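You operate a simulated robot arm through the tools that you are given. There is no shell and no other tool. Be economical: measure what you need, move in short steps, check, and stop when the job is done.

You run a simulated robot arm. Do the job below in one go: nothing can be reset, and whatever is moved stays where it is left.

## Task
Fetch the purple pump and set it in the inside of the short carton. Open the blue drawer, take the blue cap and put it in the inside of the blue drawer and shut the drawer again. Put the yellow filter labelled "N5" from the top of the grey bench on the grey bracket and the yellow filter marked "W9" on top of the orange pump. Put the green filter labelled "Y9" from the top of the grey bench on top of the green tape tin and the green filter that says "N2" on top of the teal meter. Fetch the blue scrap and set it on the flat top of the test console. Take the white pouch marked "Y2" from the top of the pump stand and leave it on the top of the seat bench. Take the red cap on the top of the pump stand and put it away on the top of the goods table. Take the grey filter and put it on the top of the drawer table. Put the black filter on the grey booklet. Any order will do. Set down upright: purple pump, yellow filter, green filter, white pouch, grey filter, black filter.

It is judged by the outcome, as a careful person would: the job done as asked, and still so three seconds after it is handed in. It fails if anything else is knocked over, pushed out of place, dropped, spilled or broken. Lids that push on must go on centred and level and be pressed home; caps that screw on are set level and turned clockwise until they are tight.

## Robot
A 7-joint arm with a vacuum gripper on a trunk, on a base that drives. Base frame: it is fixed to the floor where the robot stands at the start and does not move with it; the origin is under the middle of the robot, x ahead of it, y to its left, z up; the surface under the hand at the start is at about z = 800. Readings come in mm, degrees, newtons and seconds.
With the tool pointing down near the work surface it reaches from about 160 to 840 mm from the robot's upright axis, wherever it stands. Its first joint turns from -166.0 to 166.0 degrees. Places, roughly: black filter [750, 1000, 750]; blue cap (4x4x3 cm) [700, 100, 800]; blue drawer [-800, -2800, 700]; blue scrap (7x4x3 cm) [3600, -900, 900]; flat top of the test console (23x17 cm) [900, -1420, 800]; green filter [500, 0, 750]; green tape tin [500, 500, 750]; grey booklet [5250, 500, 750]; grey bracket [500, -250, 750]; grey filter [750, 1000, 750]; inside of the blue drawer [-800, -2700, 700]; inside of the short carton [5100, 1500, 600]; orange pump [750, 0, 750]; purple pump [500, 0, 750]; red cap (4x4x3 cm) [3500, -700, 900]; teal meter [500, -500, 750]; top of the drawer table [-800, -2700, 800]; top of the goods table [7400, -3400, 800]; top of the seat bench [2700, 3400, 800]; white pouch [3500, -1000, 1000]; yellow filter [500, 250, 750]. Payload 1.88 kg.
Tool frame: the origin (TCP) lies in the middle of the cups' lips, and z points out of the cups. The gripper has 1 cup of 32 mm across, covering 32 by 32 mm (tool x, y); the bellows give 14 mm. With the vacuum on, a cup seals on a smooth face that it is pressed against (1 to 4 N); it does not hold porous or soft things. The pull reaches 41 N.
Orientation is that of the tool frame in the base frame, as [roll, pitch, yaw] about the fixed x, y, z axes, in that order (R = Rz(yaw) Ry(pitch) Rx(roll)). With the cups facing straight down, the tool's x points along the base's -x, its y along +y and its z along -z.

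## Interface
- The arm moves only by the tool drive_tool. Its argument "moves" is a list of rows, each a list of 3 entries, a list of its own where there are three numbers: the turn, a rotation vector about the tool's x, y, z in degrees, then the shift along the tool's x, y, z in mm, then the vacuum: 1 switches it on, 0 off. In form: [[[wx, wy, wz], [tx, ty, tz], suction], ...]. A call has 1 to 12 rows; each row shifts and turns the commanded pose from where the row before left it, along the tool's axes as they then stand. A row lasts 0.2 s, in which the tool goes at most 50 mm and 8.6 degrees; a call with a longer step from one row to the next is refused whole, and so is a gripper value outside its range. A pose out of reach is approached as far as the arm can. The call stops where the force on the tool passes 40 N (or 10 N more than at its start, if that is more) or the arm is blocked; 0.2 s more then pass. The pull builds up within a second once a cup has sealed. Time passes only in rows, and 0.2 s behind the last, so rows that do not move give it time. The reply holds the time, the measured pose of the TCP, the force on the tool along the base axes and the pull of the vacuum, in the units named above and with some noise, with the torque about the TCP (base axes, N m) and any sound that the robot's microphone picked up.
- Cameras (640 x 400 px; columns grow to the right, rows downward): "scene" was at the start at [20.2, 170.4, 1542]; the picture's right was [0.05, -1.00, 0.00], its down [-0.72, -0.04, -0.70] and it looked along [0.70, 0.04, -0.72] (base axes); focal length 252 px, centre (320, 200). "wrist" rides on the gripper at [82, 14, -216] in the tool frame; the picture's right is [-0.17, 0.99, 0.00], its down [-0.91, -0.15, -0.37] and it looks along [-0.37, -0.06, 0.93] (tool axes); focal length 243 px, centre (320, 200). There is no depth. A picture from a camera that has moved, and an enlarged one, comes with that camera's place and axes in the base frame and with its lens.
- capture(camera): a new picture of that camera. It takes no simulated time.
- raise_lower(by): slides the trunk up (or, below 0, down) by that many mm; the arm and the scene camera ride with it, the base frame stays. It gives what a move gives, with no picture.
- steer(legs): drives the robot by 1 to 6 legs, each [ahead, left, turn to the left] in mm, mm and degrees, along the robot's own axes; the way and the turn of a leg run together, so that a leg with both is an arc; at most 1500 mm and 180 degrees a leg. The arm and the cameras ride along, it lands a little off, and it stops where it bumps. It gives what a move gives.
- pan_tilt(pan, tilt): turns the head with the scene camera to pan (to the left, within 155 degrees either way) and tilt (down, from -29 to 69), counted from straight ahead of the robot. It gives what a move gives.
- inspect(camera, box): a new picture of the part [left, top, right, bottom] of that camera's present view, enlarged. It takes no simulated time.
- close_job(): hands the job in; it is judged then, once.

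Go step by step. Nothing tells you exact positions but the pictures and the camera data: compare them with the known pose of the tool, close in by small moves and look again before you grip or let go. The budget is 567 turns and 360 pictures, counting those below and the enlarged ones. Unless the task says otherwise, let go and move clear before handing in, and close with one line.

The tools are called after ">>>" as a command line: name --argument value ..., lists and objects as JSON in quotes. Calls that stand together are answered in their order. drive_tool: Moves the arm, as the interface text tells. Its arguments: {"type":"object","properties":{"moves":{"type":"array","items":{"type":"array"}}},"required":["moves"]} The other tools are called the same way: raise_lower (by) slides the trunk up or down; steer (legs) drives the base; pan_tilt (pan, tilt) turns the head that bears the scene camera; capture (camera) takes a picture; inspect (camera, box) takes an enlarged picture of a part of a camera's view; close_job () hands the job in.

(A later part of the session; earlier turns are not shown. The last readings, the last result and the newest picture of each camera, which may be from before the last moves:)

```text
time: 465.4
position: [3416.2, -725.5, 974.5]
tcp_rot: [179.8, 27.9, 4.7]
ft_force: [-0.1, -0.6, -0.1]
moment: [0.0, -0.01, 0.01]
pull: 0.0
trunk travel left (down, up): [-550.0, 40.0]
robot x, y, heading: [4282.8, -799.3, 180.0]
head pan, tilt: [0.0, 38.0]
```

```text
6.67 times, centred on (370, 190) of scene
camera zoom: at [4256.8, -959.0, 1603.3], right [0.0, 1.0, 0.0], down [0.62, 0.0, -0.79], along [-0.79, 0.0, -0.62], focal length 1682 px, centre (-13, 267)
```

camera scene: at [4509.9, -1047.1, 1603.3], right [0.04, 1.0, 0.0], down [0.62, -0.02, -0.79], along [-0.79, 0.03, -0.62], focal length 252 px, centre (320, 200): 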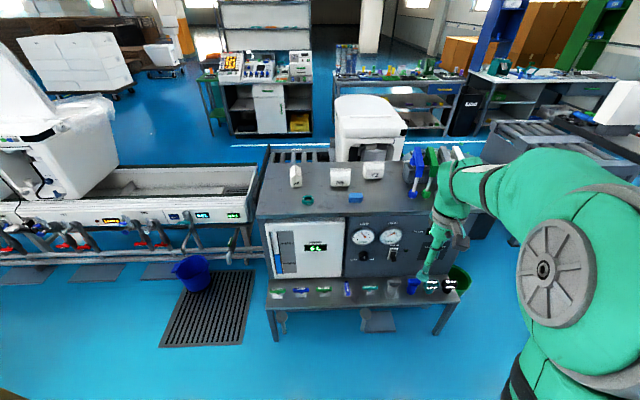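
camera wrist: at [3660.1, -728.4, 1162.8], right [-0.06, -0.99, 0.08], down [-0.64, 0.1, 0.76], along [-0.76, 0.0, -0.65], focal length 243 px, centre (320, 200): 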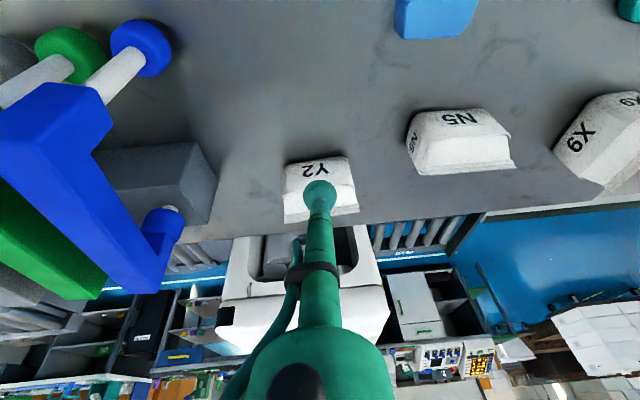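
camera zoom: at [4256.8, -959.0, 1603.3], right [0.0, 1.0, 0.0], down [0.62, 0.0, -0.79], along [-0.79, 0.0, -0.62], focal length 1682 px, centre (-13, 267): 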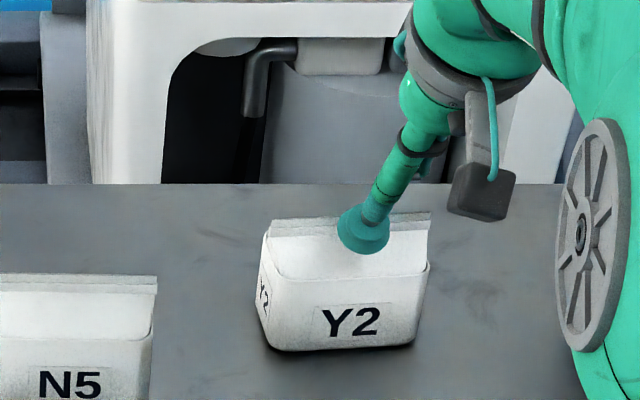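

The roof centre lines up with the cup's line of approach. I advance along the tool axis with the vacuum on.

>>> drive_tool --moves '[[[0, 0, 0], [0, 2, 20], 1], [[0, 0, 0], [0, 0, 12], 1], [[0, 0, 0], [0, 0, 0], 1]]'

>>> inspect --camera "wrist" --box '[280, 150, 360, 210]'

>>> inspect --camera "scene" --box '[340, 170, 400, 215]'

```text
time: 466.2
position: [3402.5, -729.6, 946.2]
tcp_rot: [179.8, 28.0, 4.6]
ft_force: [-0.2, 0.9, 1.3]
moment: [0.0, -0.03, -0.01]
pull: 0.1
trunk travel left (down, up): [-550.0, 40.0]
robot x, y, heading: [4284.5, -798.1, 180.1]
head pan, tilt: [0.0, 38.0]
```

```text
6.67 times, centred on (320, 180) of wrist
camera zoom: at [3577.3, -728.5, 1099.0], right [-0.06, -0.99, 0.08], down [-0.64, 0.1, 0.76], along [-0.76, 0.0, -0.65], focal length 1618 px, centre (320, 333)
```

zoom: 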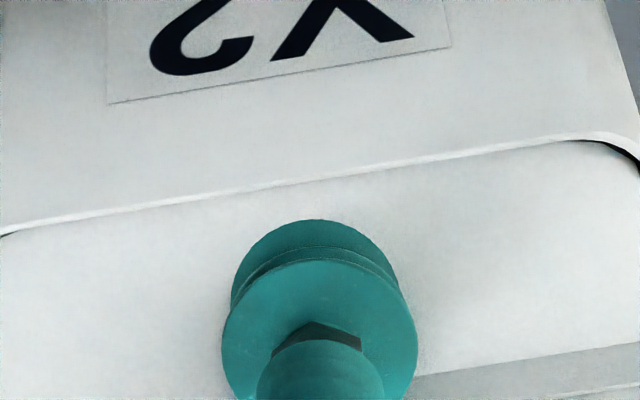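

```text
8.89 times, centred on (370, 192) of scene
camera zoom: at [4257.1, -959.0, 1603.4], right [0.0, 1.0, 0.0], down [0.62, 0.0, -0.79], along [-0.79, 0.0, -0.62], focal length 2243 px, centre (-124, 267)
```

zoom: 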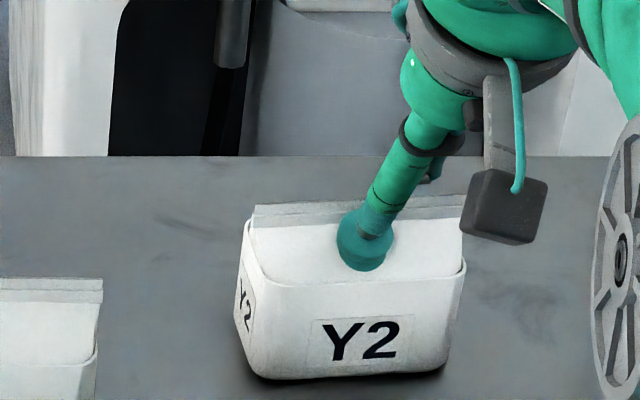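

The cup touches unevenly: its near edge bears first, so the roof is shallower than assumed (perhaps 16°). I back off, reduce the tilt by 11° and look again.

>>> drive_tool --moves '[[[0, 0, 0], [0, 0, -15], 0], [[0, 5.5, 0], [0, 0, 0], 0], [[0, 5.5, 0], [0, 0, 0], 0], [[0, 0, 0], [0, 0, 0], 0]]'

>>> inspect --camera "wrist" --box '[270, 130, 370, 205]'

```text
time: 467.2
position: [3409.8, -728.1, 959.8]
tcp_rot: [179.7, 16.8, 4.8]
ft_force: [0.5, -0.2, 0.7]
moment: [0.01, 0.02, -0.01]
pull: 0.0
trunk travel left (down, up): [-550.0, 40.0]
robot x, y, heading: [4281.8, -799.0, 179.7]
head pan, tilt: [0.0, 38.0]
```

```text
5.33 times, centred on (320, 168) of wrist
camera zoom: at [3552.7, -730.4, 1142.7], right [-0.07, -1.0, 0.05], down [-0.78, 0.09, 0.62], along [-0.63, 0.01, -0.78], focal length 1294 px, centre (320, 373)
```

zoom: 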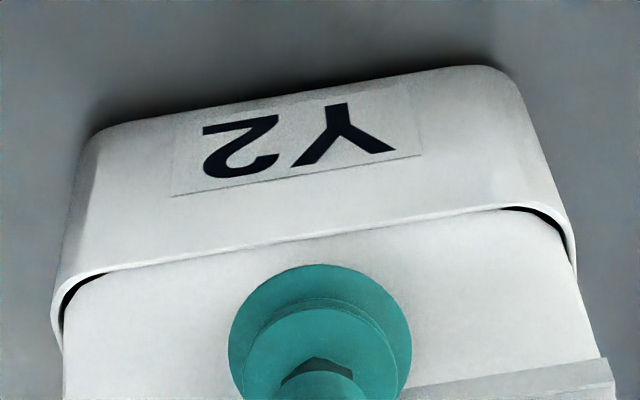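

The partial burying of the lip suggests rather that the fin side touched first, i.e. the roof is steeper. I tilt to about 35° and look again.

>>> drive_tool --moves '[[[0, 0, 0], [0, 0, -15], 0], [[0, -6, 0], [0, 0, 0], 0], [[0, -6, 0], [0, 0, 0], 0], [[0, -6, 0], [0, 0, 0], 0], [[0, 0, 0], [0, 0, 0], 0]]'

>>> inspect --camera "wrist" --box '[270, 130, 370, 205]'

```text
time: 468.4
position: [3413.6, -727.7, 973.8]
tcp_rot: [179.8, 35.0, 4.8]
ft_force: [-0.1, 0.6, 0.4]
moment: [0.03, 0.0, 0.0]
pull: 0.1
trunk travel left (down, up): [-550.0, 40.0]
robot x, y, heading: [4284.3, -797.7, 180.2]
head pan, tilt: [0.0, 38.0]
```

```text
5.33 times, centred on (320, 168) of wrist
camera zoom: at [3606.6, -725.7, 1104.0], right [-0.05, -0.99, 0.1], down [-0.55, 0.11, 0.83], along [-0.84, -0.01, -0.55], focal length 1294 px, centre (320, 373)
```

zoom: 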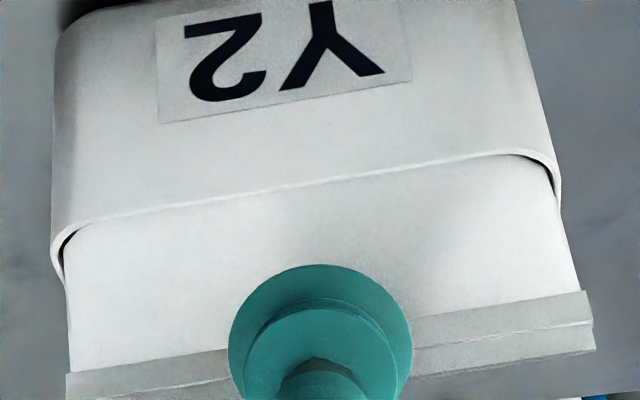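

From the three views, the slope solves to about 37°. I fine-tune the tilt, shift 3 mm towards the crease and advance.

>>> drive_tool --moves '[[[0, -2, 0], [3, 0, 15], 1], [[0, 0, 0], [0, 0, 15], 1], [[0, 0, 0], [0, 0, 6], 1], [[0, 0, 0], [0, 0, 0], 1]]'

>>> inspect --camera "wrist" --box '[270, 130, 370, 205]'

```text
time: 469.4
position: [3397.1, -729.7, 943.6]
tcp_rot: [179.8, 37.1, 4.6]
ft_force: [0.1, -0.5, 4.5]
moment: [0.04, -0.12, -0.01]
pull: 0.0
trunk travel left (down, up): [-550.0, 40.0]
robot x, y, heading: [4283.7, -799.0, 180.0]
head pan, tilt: [0.0, 38.0]
```

```text
5.33 times, centred on (320, 168) of wrist
camera zoom: at [3592.3, -726.6, 1067.2], right [-0.05, -0.99, 0.1], down [-0.52, 0.11, 0.85], along [-0.86, -0.01, -0.52], focal length 1294 px, centre (320, 373)
```

zoom: 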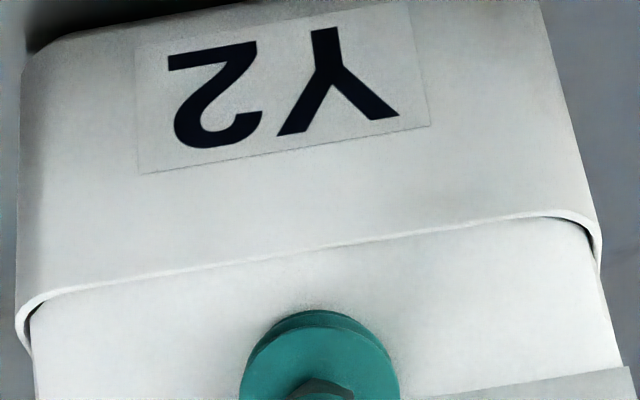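

The cup is sitting too near the fin (about 12 mm of free roof towards the crease). I back off, shift 6 mm towards the crease and press again.

>>> drive_tool --moves '[[[0, 0, 0], [0, 0, -8], 0], [[0, 0, 0], [6, 0, 0], 1], [[0, 0, 0], [0, 0, 6], 1], [[0, 0, 0], [0, 0, 0], 1]]'

>>> inspect --camera "wrist" --box '[270, 130, 370, 205]'

```text
time: 470.4
position: [3401.5, -729.0, 942.0]
tcp_rot: [179.8, 37.1, 4.7]
ft_force: [-0.9, -1.6, 6.2]
moment: [0.0, -0.11, -0.04]
pull: 0.1
trunk travel left (down, up): [-550.0, 40.0]
robot x, y, heading: [4283.6, -797.4, 179.9]
head pan, tilt: [0.0, 38.0]
```

```text
5.33 times, centred on (320, 168) of wrist
camera zoom: at [3598.1, -726.2, 1065.6], right [-0.05, -0.99, 0.1], down [-0.52, 0.11, 0.85], along [-0.86, -0.01, -0.52], focal length 1294 px, centre (320, 373)
```

zoom: 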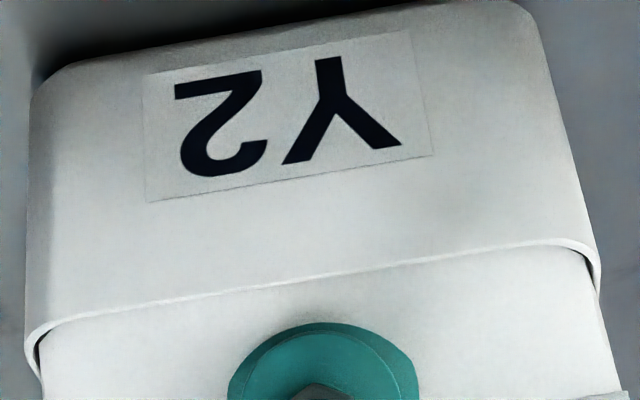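

There is still 8 mm of free roof on the crease side, so the cup must still be riding on the fin. I shift 7 mm more.

>>> drive_tool --moves '[[[0, 0, 0], [0, 0, -8], 0], [[0, 0, 0], [7, 0, 0], 1], [[0, 0, 0], [0, 0, 6], 1], [[0, 0, 0], [0, 0, 0], 1]]'

>>> inspect --camera "wrist" --box '[260, 130, 380, 220]'

```text
time: 471.4
position: [3409.4, -727.3, 937.5]
tcp_rot: [179.9, 36.9, 4.6]
ft_force: [-0.6, -0.4, 1.5]
moment: [0.1, -0.19, 0.02]
pull: 40.8
trunk travel left (down, up): [-550.0, 40.0]
robot x, y, heading: [4283.7, -797.6, 179.9]
head pan, tilt: [0.0, 38.0]
```

```text
4.44 times, centred on (320, 175) of wrist
camera zoom: at [3605.3, -725.2, 1061.9], right [-0.05, -0.99, 0.1], down [-0.52, 0.11, 0.85], along [-0.85, -0.01, -0.52], focal length 1078 px, centre (320, 311)
```

zoom: 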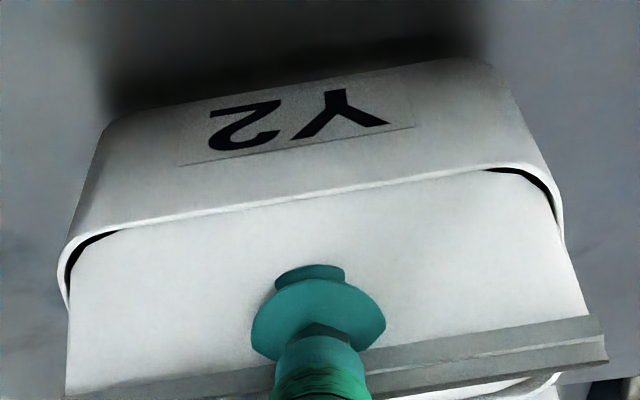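

Sealed, though the pouch seems to have tipped to align with the cup. I lift a little and look at its attitude.

>>> drive_tool --moves '[[[0, 0, 0], [-12, 0, -16], 1], [[0, 0, 0], [-24, 0, -32], 1], [[0, 0, 0], [-24, 0, -32], 1], [[0, 0, 0], [0, 0, 0], 1]]'

>>> inspect --camera "scene" --box '[300, 120, 440, 230]'

>>> capture --camera "wrist"

```text
time: 472.4
position: [3409.3, -729.2, 1039.0]
tcp_rot: [179.9, 36.9, 4.6]
ft_force: [-0.2, 0.3, -0.3]
moment: [0.01, -0.28, 0.0]
pull: 41.1
trunk travel left (down, up): [-550.0, 40.0]
robot x, y, heading: [4282.4, -798.2, 180.0]
head pan, tilt: [0.0, 38.0]
```

```text
3.64 times, centred on (370, 175) of scene
camera zoom: at [4257.5, -959.0, 1603.3], right [0.0, 1.0, 0.0], down [0.62, 0.0, -0.79], along [-0.79, 0.0, -0.62], focal length 917 px, centre (138, 291)
```

zoom: 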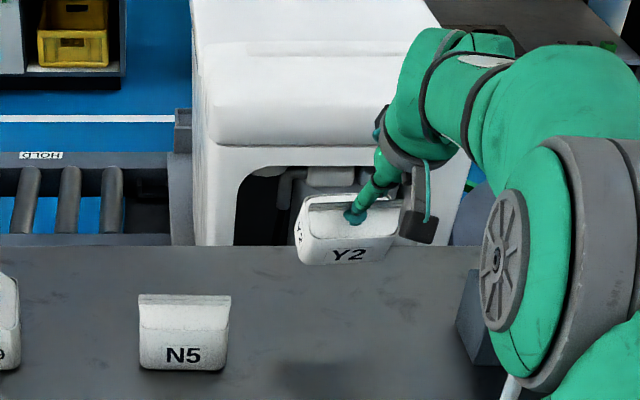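

```text
162 pictures are left
camera wrist: at [3605.6, -726.0, 1163.8], right [-0.05, -0.99, 0.1], down [-0.52, 0.11, 0.85], along [-0.85, -0.01, -0.52], focal length 243 px, centre (320, 200)
```

wrist: 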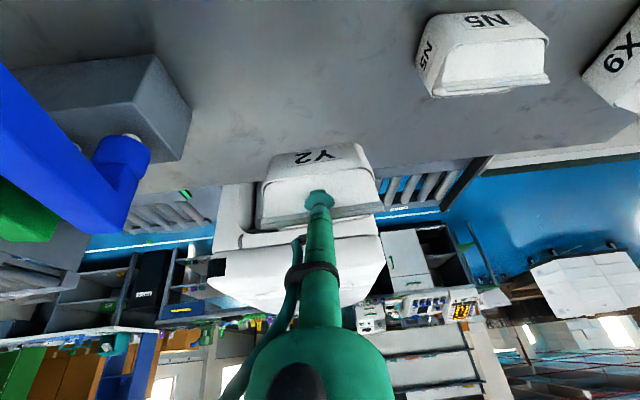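

The pouch is held, but tipped forward on the cup. I retract over clear space and reduce the tool's tilt to bring it upright, checking its attitude.

>>> drive_tool --moves '[[[0, 0, 0], [12, 0, -40], 1], [[0, 0, 0], [36, 0, -27], 1], [[0, 6, 0], [36, 0, -27], 1], [[0, 6, 0], [38, 0, -22], 1], [[0, 6, 0], [40, 0, -18], 1], [[0, 0, 0], [42, 0, -14], 1], [[0, 0, 0], [42, 0, -14], 1], [[0, 0, 0], [42, 0, -14], 1], [[0, 0, 0], [0, 0, 0], 1]]'

>>> inspect --camera "scene" --box '[280, 120, 480, 280]'

>>> inspect --camera "wrist" --box '[240, 100, 400, 220]'

```text
time: 474.4
position: [3752.1, -696.4, 1061.1]
tcp_rot: [179.8, 19.1, 4.6]
ft_force: [0.1, 0.1, -0.9]
moment: [0.07, -0.26, 0.0]
pull: 41.1
trunk travel left (down, up): [-550.0, 40.0]
robot x, y, heading: [4285.9, -797.0, 179.8]
head pan, tilt: [0.0, 38.0]
```

```text
2.50 times, centred on (380, 200) of scene
camera zoom: at [4257.6, -959.0, 1603.3], right [0.0, 1.0, 0.0], down [0.62, 0.0, -0.79], along [-0.79, 0.0, -0.62], focal length 631 px, centre (170, 200)
```

zoom: 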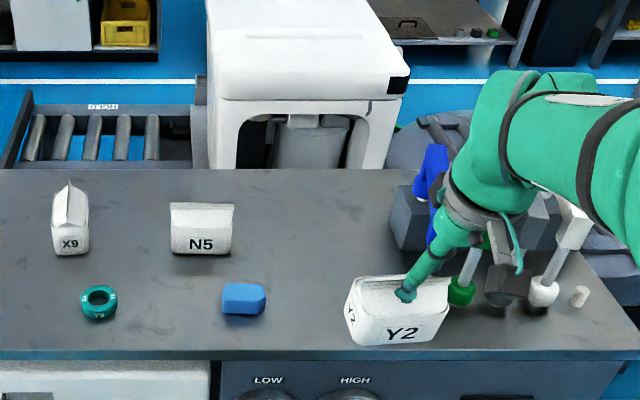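

```text
3.33 times, centred on (320, 160) of wrist
camera zoom: at [3900.8, -697.7, 1240.1], right [-0.07, -1.0, 0.06], down [-0.75, 0.09, 0.65], along [-0.65, 0.0, -0.76], focal length 809 px, centre (320, 333)
```

zoom: 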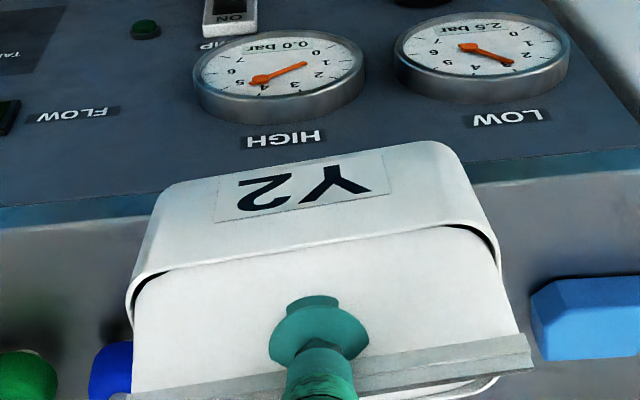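

At this tilt (≈19°) the pouch hangs roughly upright. I retract the arm a bit more and drive north to the seat bench.

>>> drive_tool --moves '[[[0, 0, 0], [42, 0, -14], 1], [[0, 0, 0], [42, 0, -14], 1], [[0, 0, 0], [0, 0, -10], 1]]'

>>> steer --legs '[[-180, 0, 0], [0, -1400, 0], [0, -1350, 0], [1300, 0, 0], [0, 0, -90]]'

>>> pan_tilt --pan 0 --tilt 30

>>> capture --camera "scene"

```text
time: 475.2
position: [3842.8, -691.9, 1069.8]
tcp_rot: [179.8, 19.0, 4.8]
ft_force: [0.4, -0.7, -0.4]
moment: [0.0, -0.22, -0.02]
pull: 40.9
trunk travel left (down, up): [-550.0, 40.0]
robot x, y, heading: [4279.6, -795.9, 179.8]
head pan, tilt: [0.0, 38.0]
```

```text
time: 487.8
position: [4073.0, 1757.5, 1069.7]
tcp_rot: [179.8, 18.9, -1.0]
ft_force: [-1.3, -1.6, -0.6]
moment: [0.02, -0.19, 0.01]
pull: 40.7
trunk travel left (down, up): [-550.0, 40.0]
robot x, y, heading: [4504.1, 1605.5, 174.3]
head pan, tilt: [0.0, 38.0]
stopped in leg 3: the robot was blocked; the commanded pose is now the measured one
```

```text
time: 488.5
position: [4073.5, 1758.3, 1069.7]
tcp_rot: [179.9, 18.8, -1.0]
ft_force: [0.2, -0.6, -0.7]
moment: [0.0, -0.17, 0.01]
pull: 40.6
trunk travel left (down, up): [-550.0, 40.0]
robot x, y, heading: [4502.9, 1606.6, 174.5]
head pan, tilt: [0.0, 30.0]
```

```text
159 pictures are left
camera scene: at [4454.7, 1451.2, 1615.6], right [0.1, 0.99, 0.0], down [0.5, -0.05, -0.87], along [-0.86, 0.09, -0.5], focal length 252 px, centre (320, 200)
```

scene: 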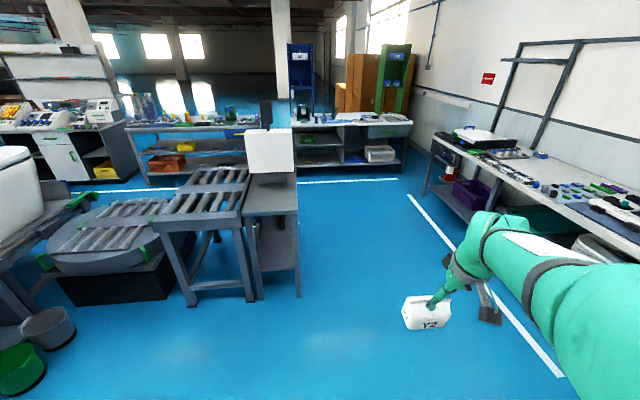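

The base bumped something at its rear right, likely the carton's roller stand. I move away from it first and look.

>>> steer --legs '[[150, 0, 0]]'

>>> pan_tilt --pan -150 --tilt 40

>>> capture --camera "scene"

```text
time: 489.9
position: [3924.2, 1773.0, 1069.1]
tcp_rot: [179.8, 18.9, -0.9]
ft_force: [0.5, 0.0, -0.7]
moment: [0.01, -0.17, -0.01]
pull: 40.9
trunk travel left (down, up): [-550.0, 40.0]
robot x, y, heading: [4353.4, 1621.8, 173.9]
head pan, tilt: [0.0, 30.0]
```

```text
time: 492.2
position: [3925.2, 1771.7, 1068.8]
tcp_rot: [179.8, 18.9, -0.9]
ft_force: [0.4, -0.1, -0.6]
moment: [0.0, -0.17, -0.02]
pull: 40.9
trunk travel left (down, up): [-550.0, 40.0]
robot x, y, heading: [4353.9, 1626.1, 174.4]
head pan, tilt: [-150.0, 40.0]
```

```text
158 pictures are left
camera scene: at [4474.4, 1492.0, 1600.3], right [0.41, -0.91, 0.0], down [-0.59, -0.26, -0.77], along [0.7, 0.32, -0.64], focal length 252 px, centre (320, 200)
```

scene: 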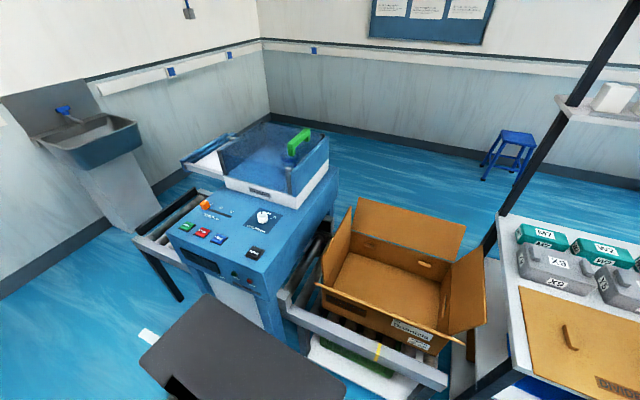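

Everything stands as before: it was the heavy sealing machine the rear touched. I continue west and north to the seat bench.

>>> steer --legs '[[300, 0, 5.8], [800, -300, 0], [0, 0, -90]]'

>>> pan_tilt --pan 10 --tilt 30

>>> capture --camera "scene"

```text
time: 502.2
position: [3352.8, 2380.7, 1069.5]
tcp_rot: [179.9, 19.0, -84.1]
ft_force: [-0.6, 0.7, 0.1]
moment: [-0.13, -0.02, 0.0]
pull: 40.9
trunk travel left (down, up): [-550.0, 40.0]
robot x, y, heading: [3257.2, 1939.0, 91.0]
head pan, tilt: [-150.0, 40.0]
```

```text
time: 504.6
position: [3352.4, 2381.6, 1070.0]
tcp_rot: [179.8, 18.9, -84.1]
ft_force: [-0.4, 0.0, -0.8]
moment: [-0.18, 0.0, 0.01]
pull: 39.9
trunk travel left (down, up): [-550.0, 40.0]
robot x, y, heading: [3257.4, 1939.8, 91.1]
head pan, tilt: [10.0, 30.0]
```

```text
157 pictures are left
camera scene: at [3075.4, 1966.3, 1615.7], right [0.98, 0.19, 0.0], down [0.1, -0.49, -0.87], along [-0.17, 0.85, -0.5], focal length 252 px, centre (320, 200)
```

scene: 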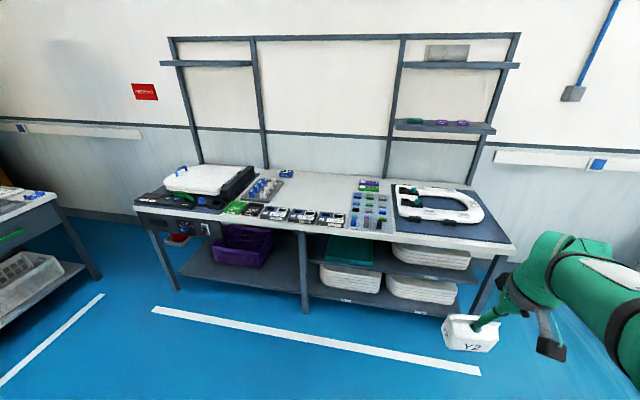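

The seat bench has a free area at the rear centre, about (2800, 3420). I drive up to it.

>>> steer --legs '[[350, 400, -1], [350, 0, 0]]'

>>> pan_tilt --pan 0 --tilt 38

>>> capture --camera "scene"

>>> capture --camera "wrist"

```text
time: 509.6
position: [2948.7, 3080.7, 1069.5]
tcp_rot: [179.8, 18.9, -85.1]
ft_force: [-0.2, -0.1, -1.1]
moment: [-0.13, -0.03, 0.01]
pull: 40.7
trunk travel left (down, up): [-550.0, 40.0]
robot x, y, heading: [2842.6, 2638.3, 90.3]
head pan, tilt: [10.0, 30.0]
```

```text
time: 510.3
position: [2947.1, 3081.4, 1069.4]
tcp_rot: [179.7, 18.9, -85.0]
ft_force: [0.8, 0.0, -0.4]
moment: [-0.15, -0.01, -0.02]
pull: 40.7
trunk travel left (down, up): [-550.0, 40.0]
robot x, y, heading: [2843.6, 2641.0, 90.1]
head pan, tilt: [0.0, 38.0]
```

```text
156 pictures are left
camera scene: at [2679.4, 2666.9, 1603.4], right [1.0, 0.0, 0.0], down [0.0, -0.62, -0.79], along [0.0, 0.79, -0.62], focal length 252 px, centre (320, 200)
```

scene: 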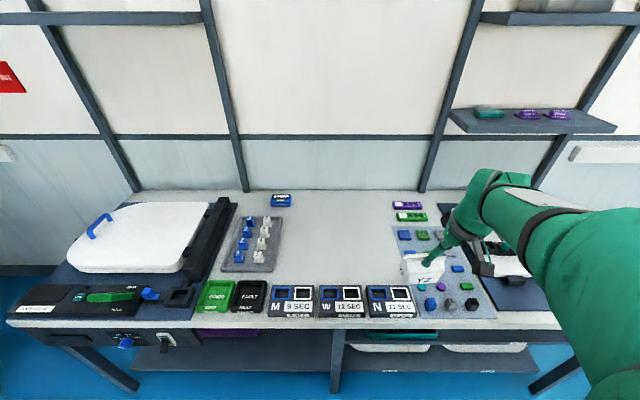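

```text
155 pictures are left
camera wrist: at [2948.0, 2931.6, 1248.1], right [-1.0, 0.07, 0.06], down [0.09, 0.75, 0.65], along [0.0, 0.65, -0.76], focal length 243 px, centre (320, 200)
```

wrist: 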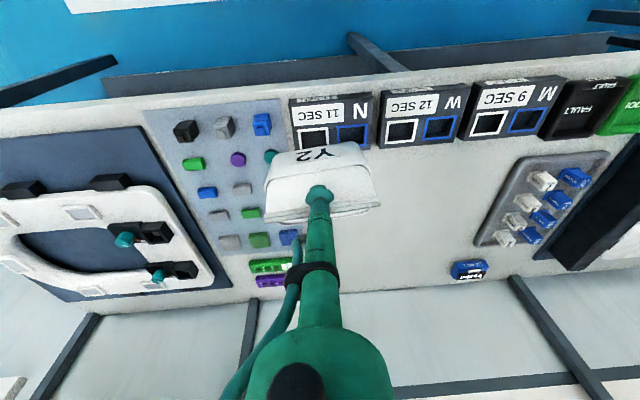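

The free zone spans x 2530–2990, y 3220–3680. I carry the pouch to about (2750, 3390), staying high.

>>> drive_tool --moves '[[[0, 0, 0], [-37, 21, 12.8], 1], [[0, 0, 0], [-37, 21, 12.8], 1], [[0, 0, 0], [-37, 21, 12.8], 1], [[0, 0, 0], [-37, 21, 12.8], 1], [[0, 0, 0], [-37, 21, 12.8], 1], [[0, 0, 0], [-37, 21, 12.8], 1], [[0, 0, 0], [-37, 21, 12.8], 1], [[0, 0, 0], [-37, 21, 12.8], 1], [[0, 0, 0], [0, 0, 0], 1]]'

>>> capture --camera "wrist"

>>> inspect --camera "scene" --box '[270, 140, 430, 280]'

```text
time: 512.3
position: [2751.9, 3378.1, 1067.7]
tcp_rot: [179.8, 18.9, -85.0]
ft_force: [-0.2, 0.0, -0.9]
moment: [-0.18, -0.02, 0.0]
pull: 40.4
trunk travel left (down, up): [-550.0, 40.0]
robot x, y, heading: [2841.9, 2640.1, 90.4]
head pan, tilt: [0.0, 38.0]
```

```text
154 pictures are left
camera wrist: at [2753.1, 3228.6, 1246.8], right [-1.0, 0.07, 0.06], down [0.09, 0.75, 0.65], along [0.0, 0.65, -0.76], focal length 243 px, centre (320, 200)
```

wrist: 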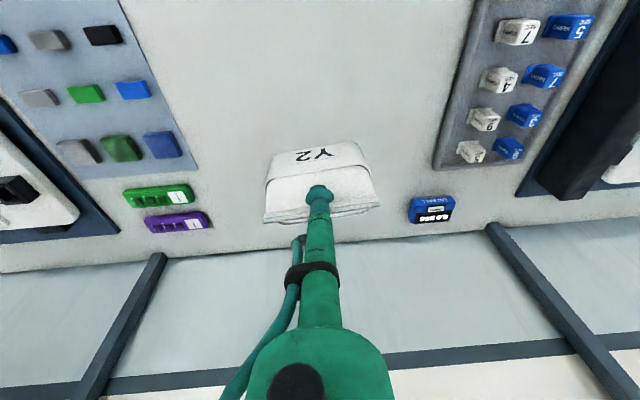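

```text
2.86 times, centred on (350, 210) of scene
camera zoom: at [2679.3, 2667.2, 1603.3], right [1.0, 0.0, 0.0], down [0.0, -0.62, -0.79], along [0.0, 0.79, -0.62], focal length 721 px, centre (234, 171)
```

zoom: 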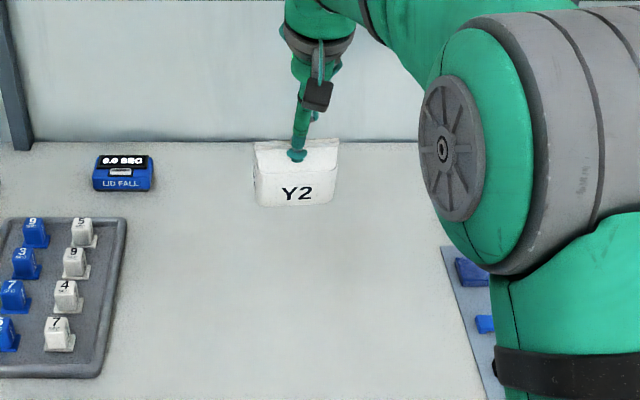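

>>> drive_tool --moves '[[[0, 0, 0], [14.6, 0, 42.5], 1], [[0, 0, 0], [14.6, 0, 42.5], 1], [[0, 0, 0], [14.6, 0, 42.5], 1], [[0, 0, 0], [11.4, 0, 33], 1], [[0, 0, 0], [0, 0, 0], 1]]'

>>> inspect --camera "wrist" --box '[240, 110, 400, 230]'

>>> inspect --camera "scene" --box '[300, 190, 400, 260]'

```text
time: 513.5
position: [2752.9, 3377.8, 897.8]
tcp_rot: [179.7, 18.9, -85.1]
ft_force: [-0.4, 0.2, -0.6]
moment: [-0.15, 0.02, -0.02]
pull: 40.5
trunk travel left (down, up): [-550.0, 40.0]
robot x, y, heading: [2845.5, 2639.7, 90.5]
head pan, tilt: [0.0, 38.0]
```

```text
3.33 times, centred on (320, 170) of wrist
camera zoom: at [2752.4, 3228.7, 1075.4], right [-1.0, 0.07, 0.06], down [0.09, 0.75, 0.65], along [0.0, 0.65, -0.76], focal length 809 px, centre (320, 300)
```

zoom: 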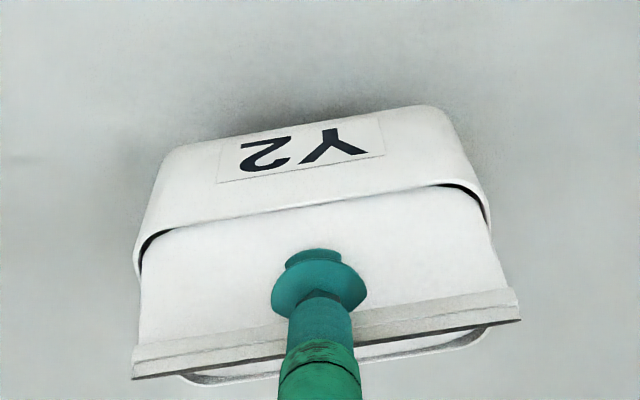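

```text
5.71 times, centred on (350, 225) of scene
camera zoom: at [2679.4, 2667.1, 1603.3], right [1.0, 0.0, 0.0], down [0.0, -0.62, -0.79], along [0.0, 0.79, -0.62], focal length 1442 px, centre (149, 57)
```

zoom: 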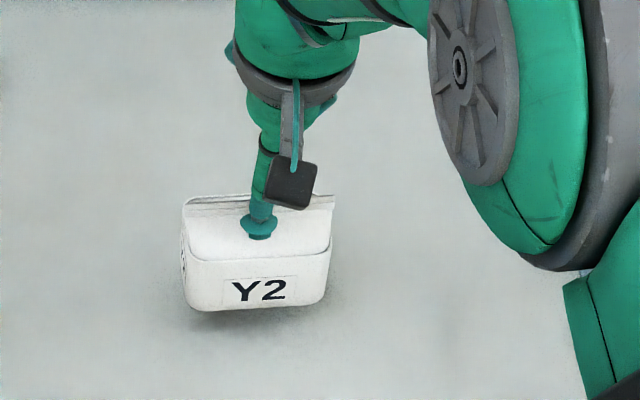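

It looks upright. I lower to contact in small steps.

>>> drive_tool --moves '[[[0, 0, 0], [4.9, 0, 14.2], 1], [[0, 0, 0], [2.6, 0, 7.6], 1], [[0, 0, 0], [0, 0, 0], 1]]'

```text
time: 514.3
position: [2752.8, 3377.6, 874.7]
tcp_rot: [179.7, 19.0, -85.1]
ft_force: [-0.4, 0.0, -1.3]
moment: [-0.13, -0.03, -0.02]
pull: 40.8
trunk travel left (down, up): [-550.0, 40.0]
robot x, y, heading: [2847.2, 2638.6, 90.2]
head pan, tilt: [0.0, 38.0]
```

>>> drive_tool --moves '[[[0, 0, 0], [1, 0, 2.9], 1], [[0, 0, 0], [1, 0, 2.9], 1], [[0, 0, 0], [0, 0, 0], 1]]'

>>> inspect --camera "scene" --box '[300, 190, 400, 260]'

```text
time: 515.1
position: [2751.8, 3377.2, 869.6]
tcp_rot: [179.7, 18.9, -85.0]
ft_force: [0.5, -0.6, -0.8]
moment: [-0.15, -0.01, 0.02]
pull: 40.7
trunk travel left (down, up): [-550.0, 40.0]
robot x, y, heading: [2845.2, 2642.1, 90.2]
head pan, tilt: [0.0, 38.0]
```

```text
5.71 times, centred on (350, 225) of scene
camera zoom: at [2679.4, 2666.9, 1603.3], right [1.0, 0.0, 0.0], down [0.0, -0.62, -0.79], along [0.0, 0.79, -0.62], focal length 1442 px, centre (149, 57)
```

zoom: 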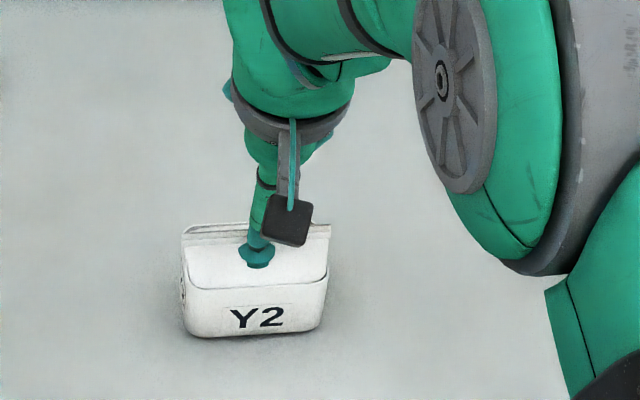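

>>> drive_tool --moves '[[[0, 0, 0], [1, 0, 2.9], 1], [[0, 0, 0], [0, 0, 0], 1]]'

>>> drive_tool --moves '[[[0, 0, 0], [0.7, 0, 2], 1], [[0, 0, 0], [0, 0, 0], 1]]'

```text
time: 515.7
position: [2752.7, 3377.8, 867.5]
tcp_rot: [179.8, 18.8, -85.0]
ft_force: [0.5, -0.5, -1.4]
moment: [-0.14, -0.06, 0.01]
pull: 40.1
trunk travel left (down, up): [-550.0, 40.0]
robot x, y, heading: [2845.4, 2642.8, 90.3]
head pan, tilt: [0.0, 38.0]
```

```text
time: 516.3
position: [2752.5, 3378.2, 865.3]
tcp_rot: [179.8, 19.1, -85.0]
ft_force: [-0.7, 0.2, 1.3]
moment: [-0.14, -0.07, -0.02]
pull: 40.4
trunk travel left (down, up): [-550.0, 40.0]
robot x, y, heading: [2846.2, 2636.9, 90.2]
head pan, tilt: [0.0, 38.0]
```

>>> drive_tool --moves '[[[0, 0, 0], [0.6, 0, 1.6], 1], [[0, 0, 0], [0, 0, 0], 1]]'

>>> inspect --camera "wrist" --box '[240, 110, 400, 230]'

```text
time: 516.9
position: [2751.5, 3378.7, 864.8]
tcp_rot: [179.8, 19.1, -85.0]
ft_force: [-2.5, -0.2, 8.5]
moment: [-0.34, -0.09, -0.07]
pull: 39.9
trunk travel left (down, up): [-550.0, 40.0]
robot x, y, heading: [2845.0, 2641.1, 90.1]
head pan, tilt: [0.0, 38.0]
```

```text
3.33 times, centred on (320, 170) of wrist
camera zoom: at [2752.3, 3228.4, 1042.9], right [-1.0, 0.07, 0.06], down [0.09, 0.75, 0.65], along [0.0, 0.66, -0.76], focal length 809 px, centre (320, 300)
```

zoom: 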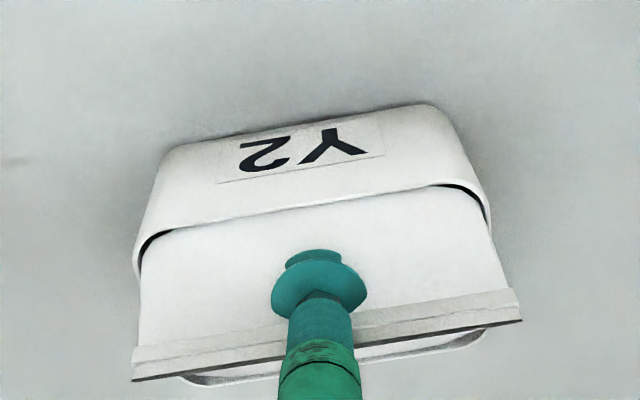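

Its front bottom edge touches first, so it's still tipped slightly forward. I raise a hair, reduce the tilt by 5° and press again.

>>> drive_tool --moves '[[[0, 0, 0], [-1, 0, -3.5], 1], [[0, 5, 0], [0, 0, 0], 1], [[0, 0, 0], [0, 0, 0], 1]]'

>>> drive_tool --moves '[[[0, 0, 0], [0.7, 0, 2.9], 1], [[0, 0, 0], [0, 0, 0], 1]]'

```text
time: 517.7
position: [2752.5, 3377.1, 867.2]
tcp_rot: [179.8, 13.9, -85.0]
ft_force: [-0.3, 0.7, -0.9]
moment: [-0.15, -0.02, 0.05]
pull: 40.6
trunk travel left (down, up): [-550.0, 40.0]
robot x, y, heading: [2843.6, 2641.6, 90.2]
head pan, tilt: [0.0, 38.0]
```

```text
time: 518.3
position: [2752.1, 3377.3, 864.2]
tcp_rot: [179.8, 13.9, -85.1]
ft_force: [0.3, -0.2, -0.3]
moment: [-0.19, -0.01, -0.02]
pull: 40.4
trunk travel left (down, up): [-550.0, 40.0]
robot x, y, heading: [2845.0, 2639.6, 90.2]
head pan, tilt: [0.0, 38.0]
```

>>> drive_tool --moves '[[[0, 0, 0], [0.6, 0, 2.3], 1], [[0, 0, 0], [0, 0, 0], 1]]'

```text
time: 518.9
position: [2751.6, 3376.7, 863.1]
tcp_rot: [179.8, 13.9, -85.0]
ft_force: [-1.9, -0.3, 4.3]
moment: [-0.29, -0.1, -0.03]
pull: 40.6
trunk travel left (down, up): [-550.0, 40.0]
robot x, y, heading: [2838.0, 2639.3, 90.1]
head pan, tilt: [0.0, 38.0]
```

>>> drive_tool --moves '[[[0, 0, 0], [-0.8, 0, -3.5], 1], [[0, 5, 0], [0, 0, 0], 1], [[0, 0, 0], [0.4, 0, 3], 1], [[0, 0, 0], [0, 0, 0], 1]]'

>>> drive_tool --moves '[[[0, 0, 0], [0.3, 0, 2], 1], [[0, 0, 0], [0, 0, 0], 1]]'

>>> inspect --camera "scene" --box '[310, 190, 390, 250]'

```text
time: 519.9
position: [2753.2, 3377.0, 862.1]
tcp_rot: [179.8, 9.0, -85.1]
ft_force: [0.9, -0.9, 2.8]
moment: [-0.08, -0.08, 0.0]
pull: 40.9
trunk travel left (down, up): [-550.0, 40.0]
robot x, y, heading: [2847.8, 2642.5, 90.1]
head pan, tilt: [0.0, 38.0]
```

```text
time: 520.5
position: [2751.2, 3377.3, 862.7]
tcp_rot: [179.8, 9.0, -85.0]
ft_force: [0.8, -1.0, 8.0]
moment: [-0.03, -0.1, -0.04]
pull: 40.9
trunk travel left (down, up): [-550.0, 40.0]
robot x, y, heading: [2844.9, 2639.3, 90.0]
head pan, tilt: [0.0, 38.0]
```

```text
6.67 times, centred on (350, 220) of scene
camera zoom: at [2679.7, 2666.1, 1603.4], right [1.0, 0.0, 0.0], down [0.0, -0.62, -0.79], along [0.0, 0.79, -0.62], focal length 1682 px, centre (120, 67)
```

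zoom: 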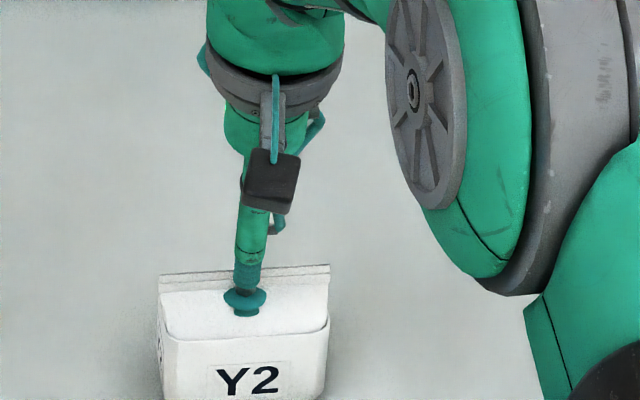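

The load now acts at the pouch's centre line, so it stands flat. I release and withdraw upward.

>>> drive_tool --moves '[[[0, 0, 0], [0, 0, -1], 0], [[0, 0, 0], [0, 0, 0], 0], [[0, 0, 0], [0, 0, 0], 0], [[0, 0, 0], [0, 0, 0], 0], [[0, 0, 0], [0, 0, 0], 0], [[0, 0, 0], [0, 0, -5], 0], [[0, 0, 0], [0, 0, -15], 0], [[0, 0, 0], [0, 0, -40], 0], [[0, 0, 0], [0, 0, -45], 0], [[0, 0, 0], [0, 0, -45], 0], [[0, 0, 0], [0, 0, 0], 0]]'

>>> inspect --camera "scene" --box '[290, 180, 410, 270]'

```text
time: 522.9
position: [2755.8, 3352.0, 1010.5]
tcp_rot: [179.8, 8.8, -84.9]
ft_force: [-0.6, -0.6, -0.6]
moment: [0.02, -0.01, 0.03]
pull: 0.1
trunk travel left (down, up): [-550.0, 40.0]
robot x, y, heading: [2842.1, 2638.2, 90.0]
head pan, tilt: [0.0, 38.0]
```

```text
4.44 times, centred on (350, 225) of scene
camera zoom: at [2679.5, 2666.8, 1603.3], right [1.0, 0.0, 0.0], down [0.0, -0.62, -0.79], along [0.0, 0.79, -0.62], focal length 1121 px, centre (187, 89)
```

zoom: 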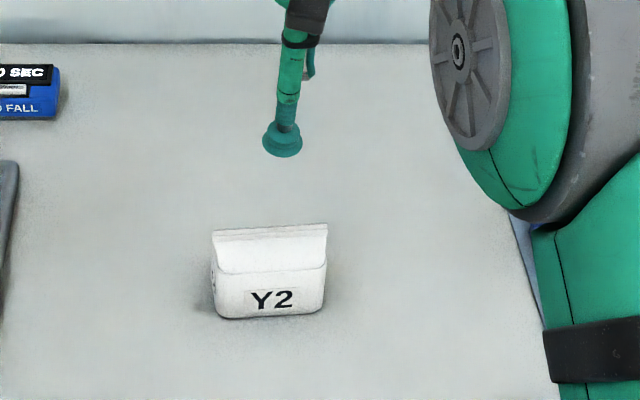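

The pouch stands upright on the seat bench. Next is the purple pump on the grey bench, from its corridor side. I straighten and tuck the tool, then drive round.

>>> drive_tool --moves '[[[0, 4.5, 0], [40, 0, -5], 0], [[0, 4.4, 0], [45, 0, 0], 0], [[0, 0, 5], [45, 0, 0], 0], [[0, 0, 0], [45, -10, 0], 0], [[0, 0, 0], [45, -20, 0], 0], [[0, 0, 0], [40, -20, 0], 0], [[0, 0, 0], [0, 0, 0], 0]]'

>>> steer --legs '[[-550, 0, 0], [0, 1250, 0], [-1100, 0, 0], [-1000, 0, 0]]'

>>> pan_tilt --pan 60 --tilt 35

>>> capture --camera "scene"

```text
time: 524.5
position: [2817.6, 3095.5, 1003.9]
tcp_rot: [179.8, 0.0, -89.9]
ft_force: [0.4, 0.4, 0.1]
moment: [-0.02, 0.01, -0.06]
pull: 0.0
trunk travel left (down, up): [-550.0, 40.0]
robot x, y, heading: [2842.0, 2637.5, 90.3]
head pan, tilt: [0.0, 38.0]
```

```text
time: 543.6
position: [1549.9, 476.4, 1004.5]
tcp_rot: [179.8, 0.0, -90.2]
ft_force: [0.2, -0.6, -0.5]
moment: [-0.01, -0.01, 0.0]
pull: 0.0
trunk travel left (down, up): [-550.0, 40.0]
robot x, y, heading: [1571.9, 20.2, 89.8]
head pan, tilt: [0.0, 38.0]
```

```text
time: 544.9
position: [1548.9, 477.4, 1004.7]
tcp_rot: [179.8, 0.0, -90.2]
ft_force: [0.0, -0.6, -0.5]
moment: [0.01, -0.01, -0.03]
pull: 0.0
trunk travel left (down, up): [-550.0, 40.0]
robot x, y, heading: [1571.6, 18.9, 89.9]
head pan, tilt: [60.0, 35.0]
```

```text
146 pictures are left
camera scene: at [1333.8, 7.5, 1607.9], right [0.5, 0.86, 0.0], down [0.5, -0.29, -0.82], along [-0.71, 0.41, -0.57], focal length 252 px, centre (320, 200)
```

scene: 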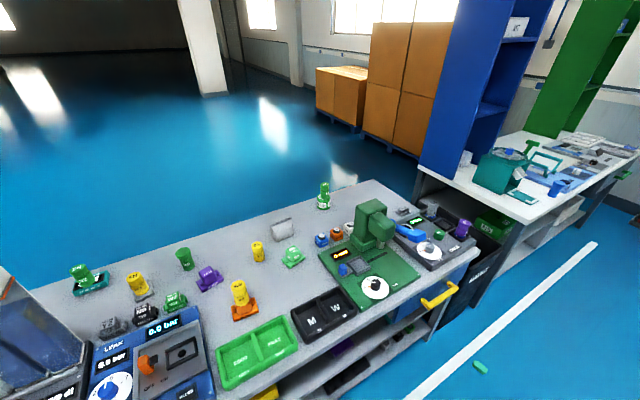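

>>> steer --legs '[[0, 0, 90], [230, 0, 0]]'

>>> pan_tilt --pan 0 --tilt 42

>>> capture --camera "scene"

>>> capture --camera "wrist"

```text
time: 550.5
position: [886.1, 3.9, 1004.2]
tcp_rot: [179.9, 0.1, -0.7]
ft_force: [-0.8, 0.6, 0.2]
moment: [-0.01, 0.01, -0.01]
pull: 0.1
trunk travel left (down, up): [-550.0, 40.0]
robot x, y, heading: [1344.6, 21.1, 179.6]
head pan, tilt: [60.0, 35.0]
```

```text
time: 551.8
position: [887.0, 3.1, 1004.4]
tcp_rot: [179.8, 0.0, -0.7]
ft_force: [0.4, 0.1, -0.6]
moment: [0.0, -0.02, 0.0]
pull: 0.0
trunk travel left (down, up): [-550.0, 40.0]
robot x, y, heading: [1337.9, 25.1, 179.5]
head pan, tilt: [0.0, 42.0]
```

```text
145 pictures are left
camera scene: at [1316.9, -137.7, 1597.4], right [0.01, 1.0, 0.0], down [0.67, -0.01, -0.74], along [-0.74, 0.01, -0.67], focal length 252 px, centre (320, 200)
```

scene: 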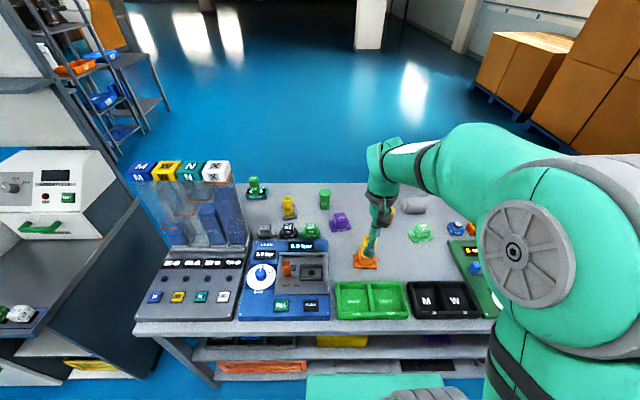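

```text
144 pictures are left
camera wrist: at [968.5, -11.4, 1221.2], right [-0.18, -0.98, 0.0], down [-0.91, 0.17, 0.37], along [-0.37, 0.06, -0.93], focal length 243 px, centre (320, 200)
```

wrist: 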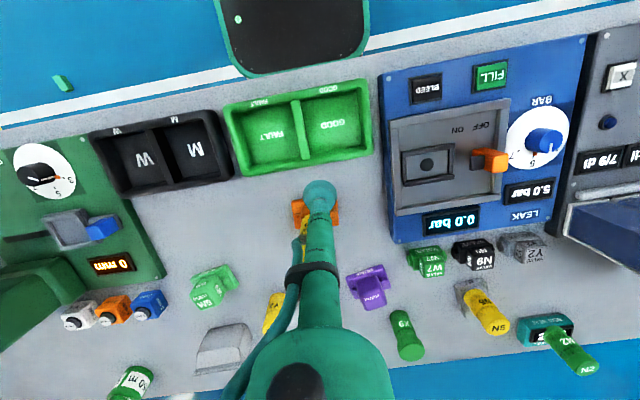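

Everything on the bench stands well. The purple pump's top is at about (610, −52). I move over it at a height that clears the W9 filter.

>>> drive_tool --moves '[[[0, 0, 0], [0, 0, -20], 0], [[0, 0, 0], [-46, 9, 0], 0], [[0, 0, 0], [-46, 9, 0], 0], [[0, 0, 0], [-46, 9, 0], 0], [[0, 0, 0], [-46, 9, 0], 0], [[0, 0, 0], [-46, 9, 0], 0], [[0, 0, 0], [-46, 9, 0], 0], [[0, 0, 0], [0, 0, 40], 0], [[0, 0, 0], [0, 0, 0], 0]]'

>>> inspect --camera "wrist" --box '[220, 100, 420, 240]'

```text
time: 553.8
position: [610.9, -47.9, 984.0]
tcp_rot: [179.7, -0.1, -0.8]
ft_force: [0.1, 0.7, 0.2]
moment: [0.02, 0.05, 0.02]
pull: 0.1
trunk travel left (down, up): [-550.0, 40.0]
robot x, y, heading: [1344.5, 20.4, 179.6]
head pan, tilt: [0.0, 42.0]
```

```text
2.86 times, centred on (320, 170) of wrist
camera zoom: at [693.6, -62.0, 1200.5], right [-0.18, -0.98, 0.0], down [-0.91, 0.17, 0.37], along [-0.37, 0.06, -0.93], focal length 693 px, centre (320, 286)
```

zoom: 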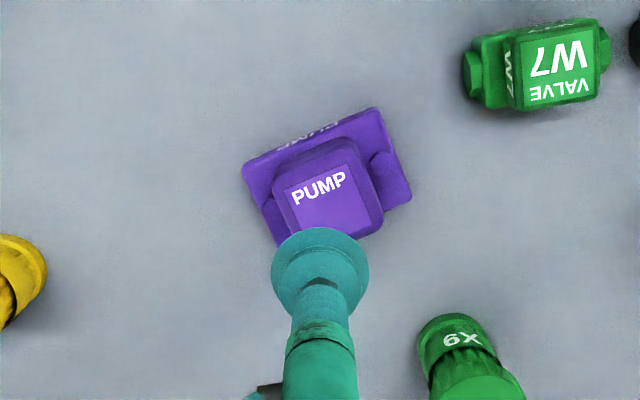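

>>> drive_tool --moves '[[[0, 0, 0], [-5, 6, 40], 0], [[0, 0, 0], [0, 0, 40], 0], [[0, 0, 0], [0, 0, 20], 0], [[0, 0, 0], [0, 0, 0], 0]]'

>>> inspect --camera "wrist" --box '[240, 120, 400, 220]'

>>> inspect --camera "scene" --box '[300, 190, 400, 270]'

```text
time: 554.8
position: [606.2, -53.1, 884.3]
tcp_rot: [179.8, 0.0, -0.7]
ft_force: [0.3, 0.0, -0.4]
moment: [0.0, 0.04, -0.01]
pull: 0.1
trunk travel left (down, up): [-550.0, 40.0]
robot x, y, heading: [1340.8, 22.9, 179.6]
head pan, tilt: [0.0, 42.0]
```

```text
4.00 times, centred on (320, 170) of wrist
camera zoom: at [688.2, -67.8, 1100.9], right [-0.18, -0.98, 0.0], down [-0.91, 0.17, 0.37], along [-0.37, 0.06, -0.93], focal length 970 px, centre (320, 320)
```

zoom: 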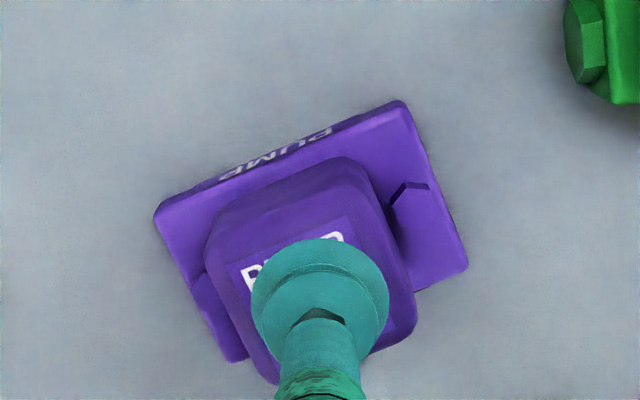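

```text
5.00 times, centred on (350, 230) of scene
camera zoom: at [1316.8, -137.7, 1597.4], right [0.01, 1.0, 0.0], down [0.67, -0.01, -0.74], along [-0.74, 0.01, -0.67], focal length 1261 px, centre (170, 50)
```

zoom: 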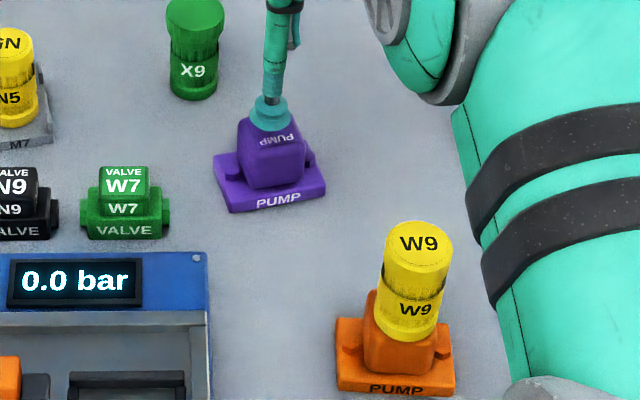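

>>> drive_tool --moves '[[[0, 0, 0], [-3, 1, 10], 1], [[0, 0, 0], [0, 0, 8], 1], [[0, 0, 0], [0, 0, 4], 1], [[0, 0, 0], [0, 0, 0], 1]]'

```text
time: 555.8
position: [601.8, -55.3, 862.7]
tcp_rot: [179.9, 0.0, -0.7]
ft_force: [0.2, -0.8, 1.0]
moment: [0.15, -0.03, 0.0]
pull: 41.1
trunk travel left (down, up): [-550.0, 40.0]
robot x, y, heading: [1343.9, 23.9, 179.5]
head pan, tilt: [0.0, 42.0]
```

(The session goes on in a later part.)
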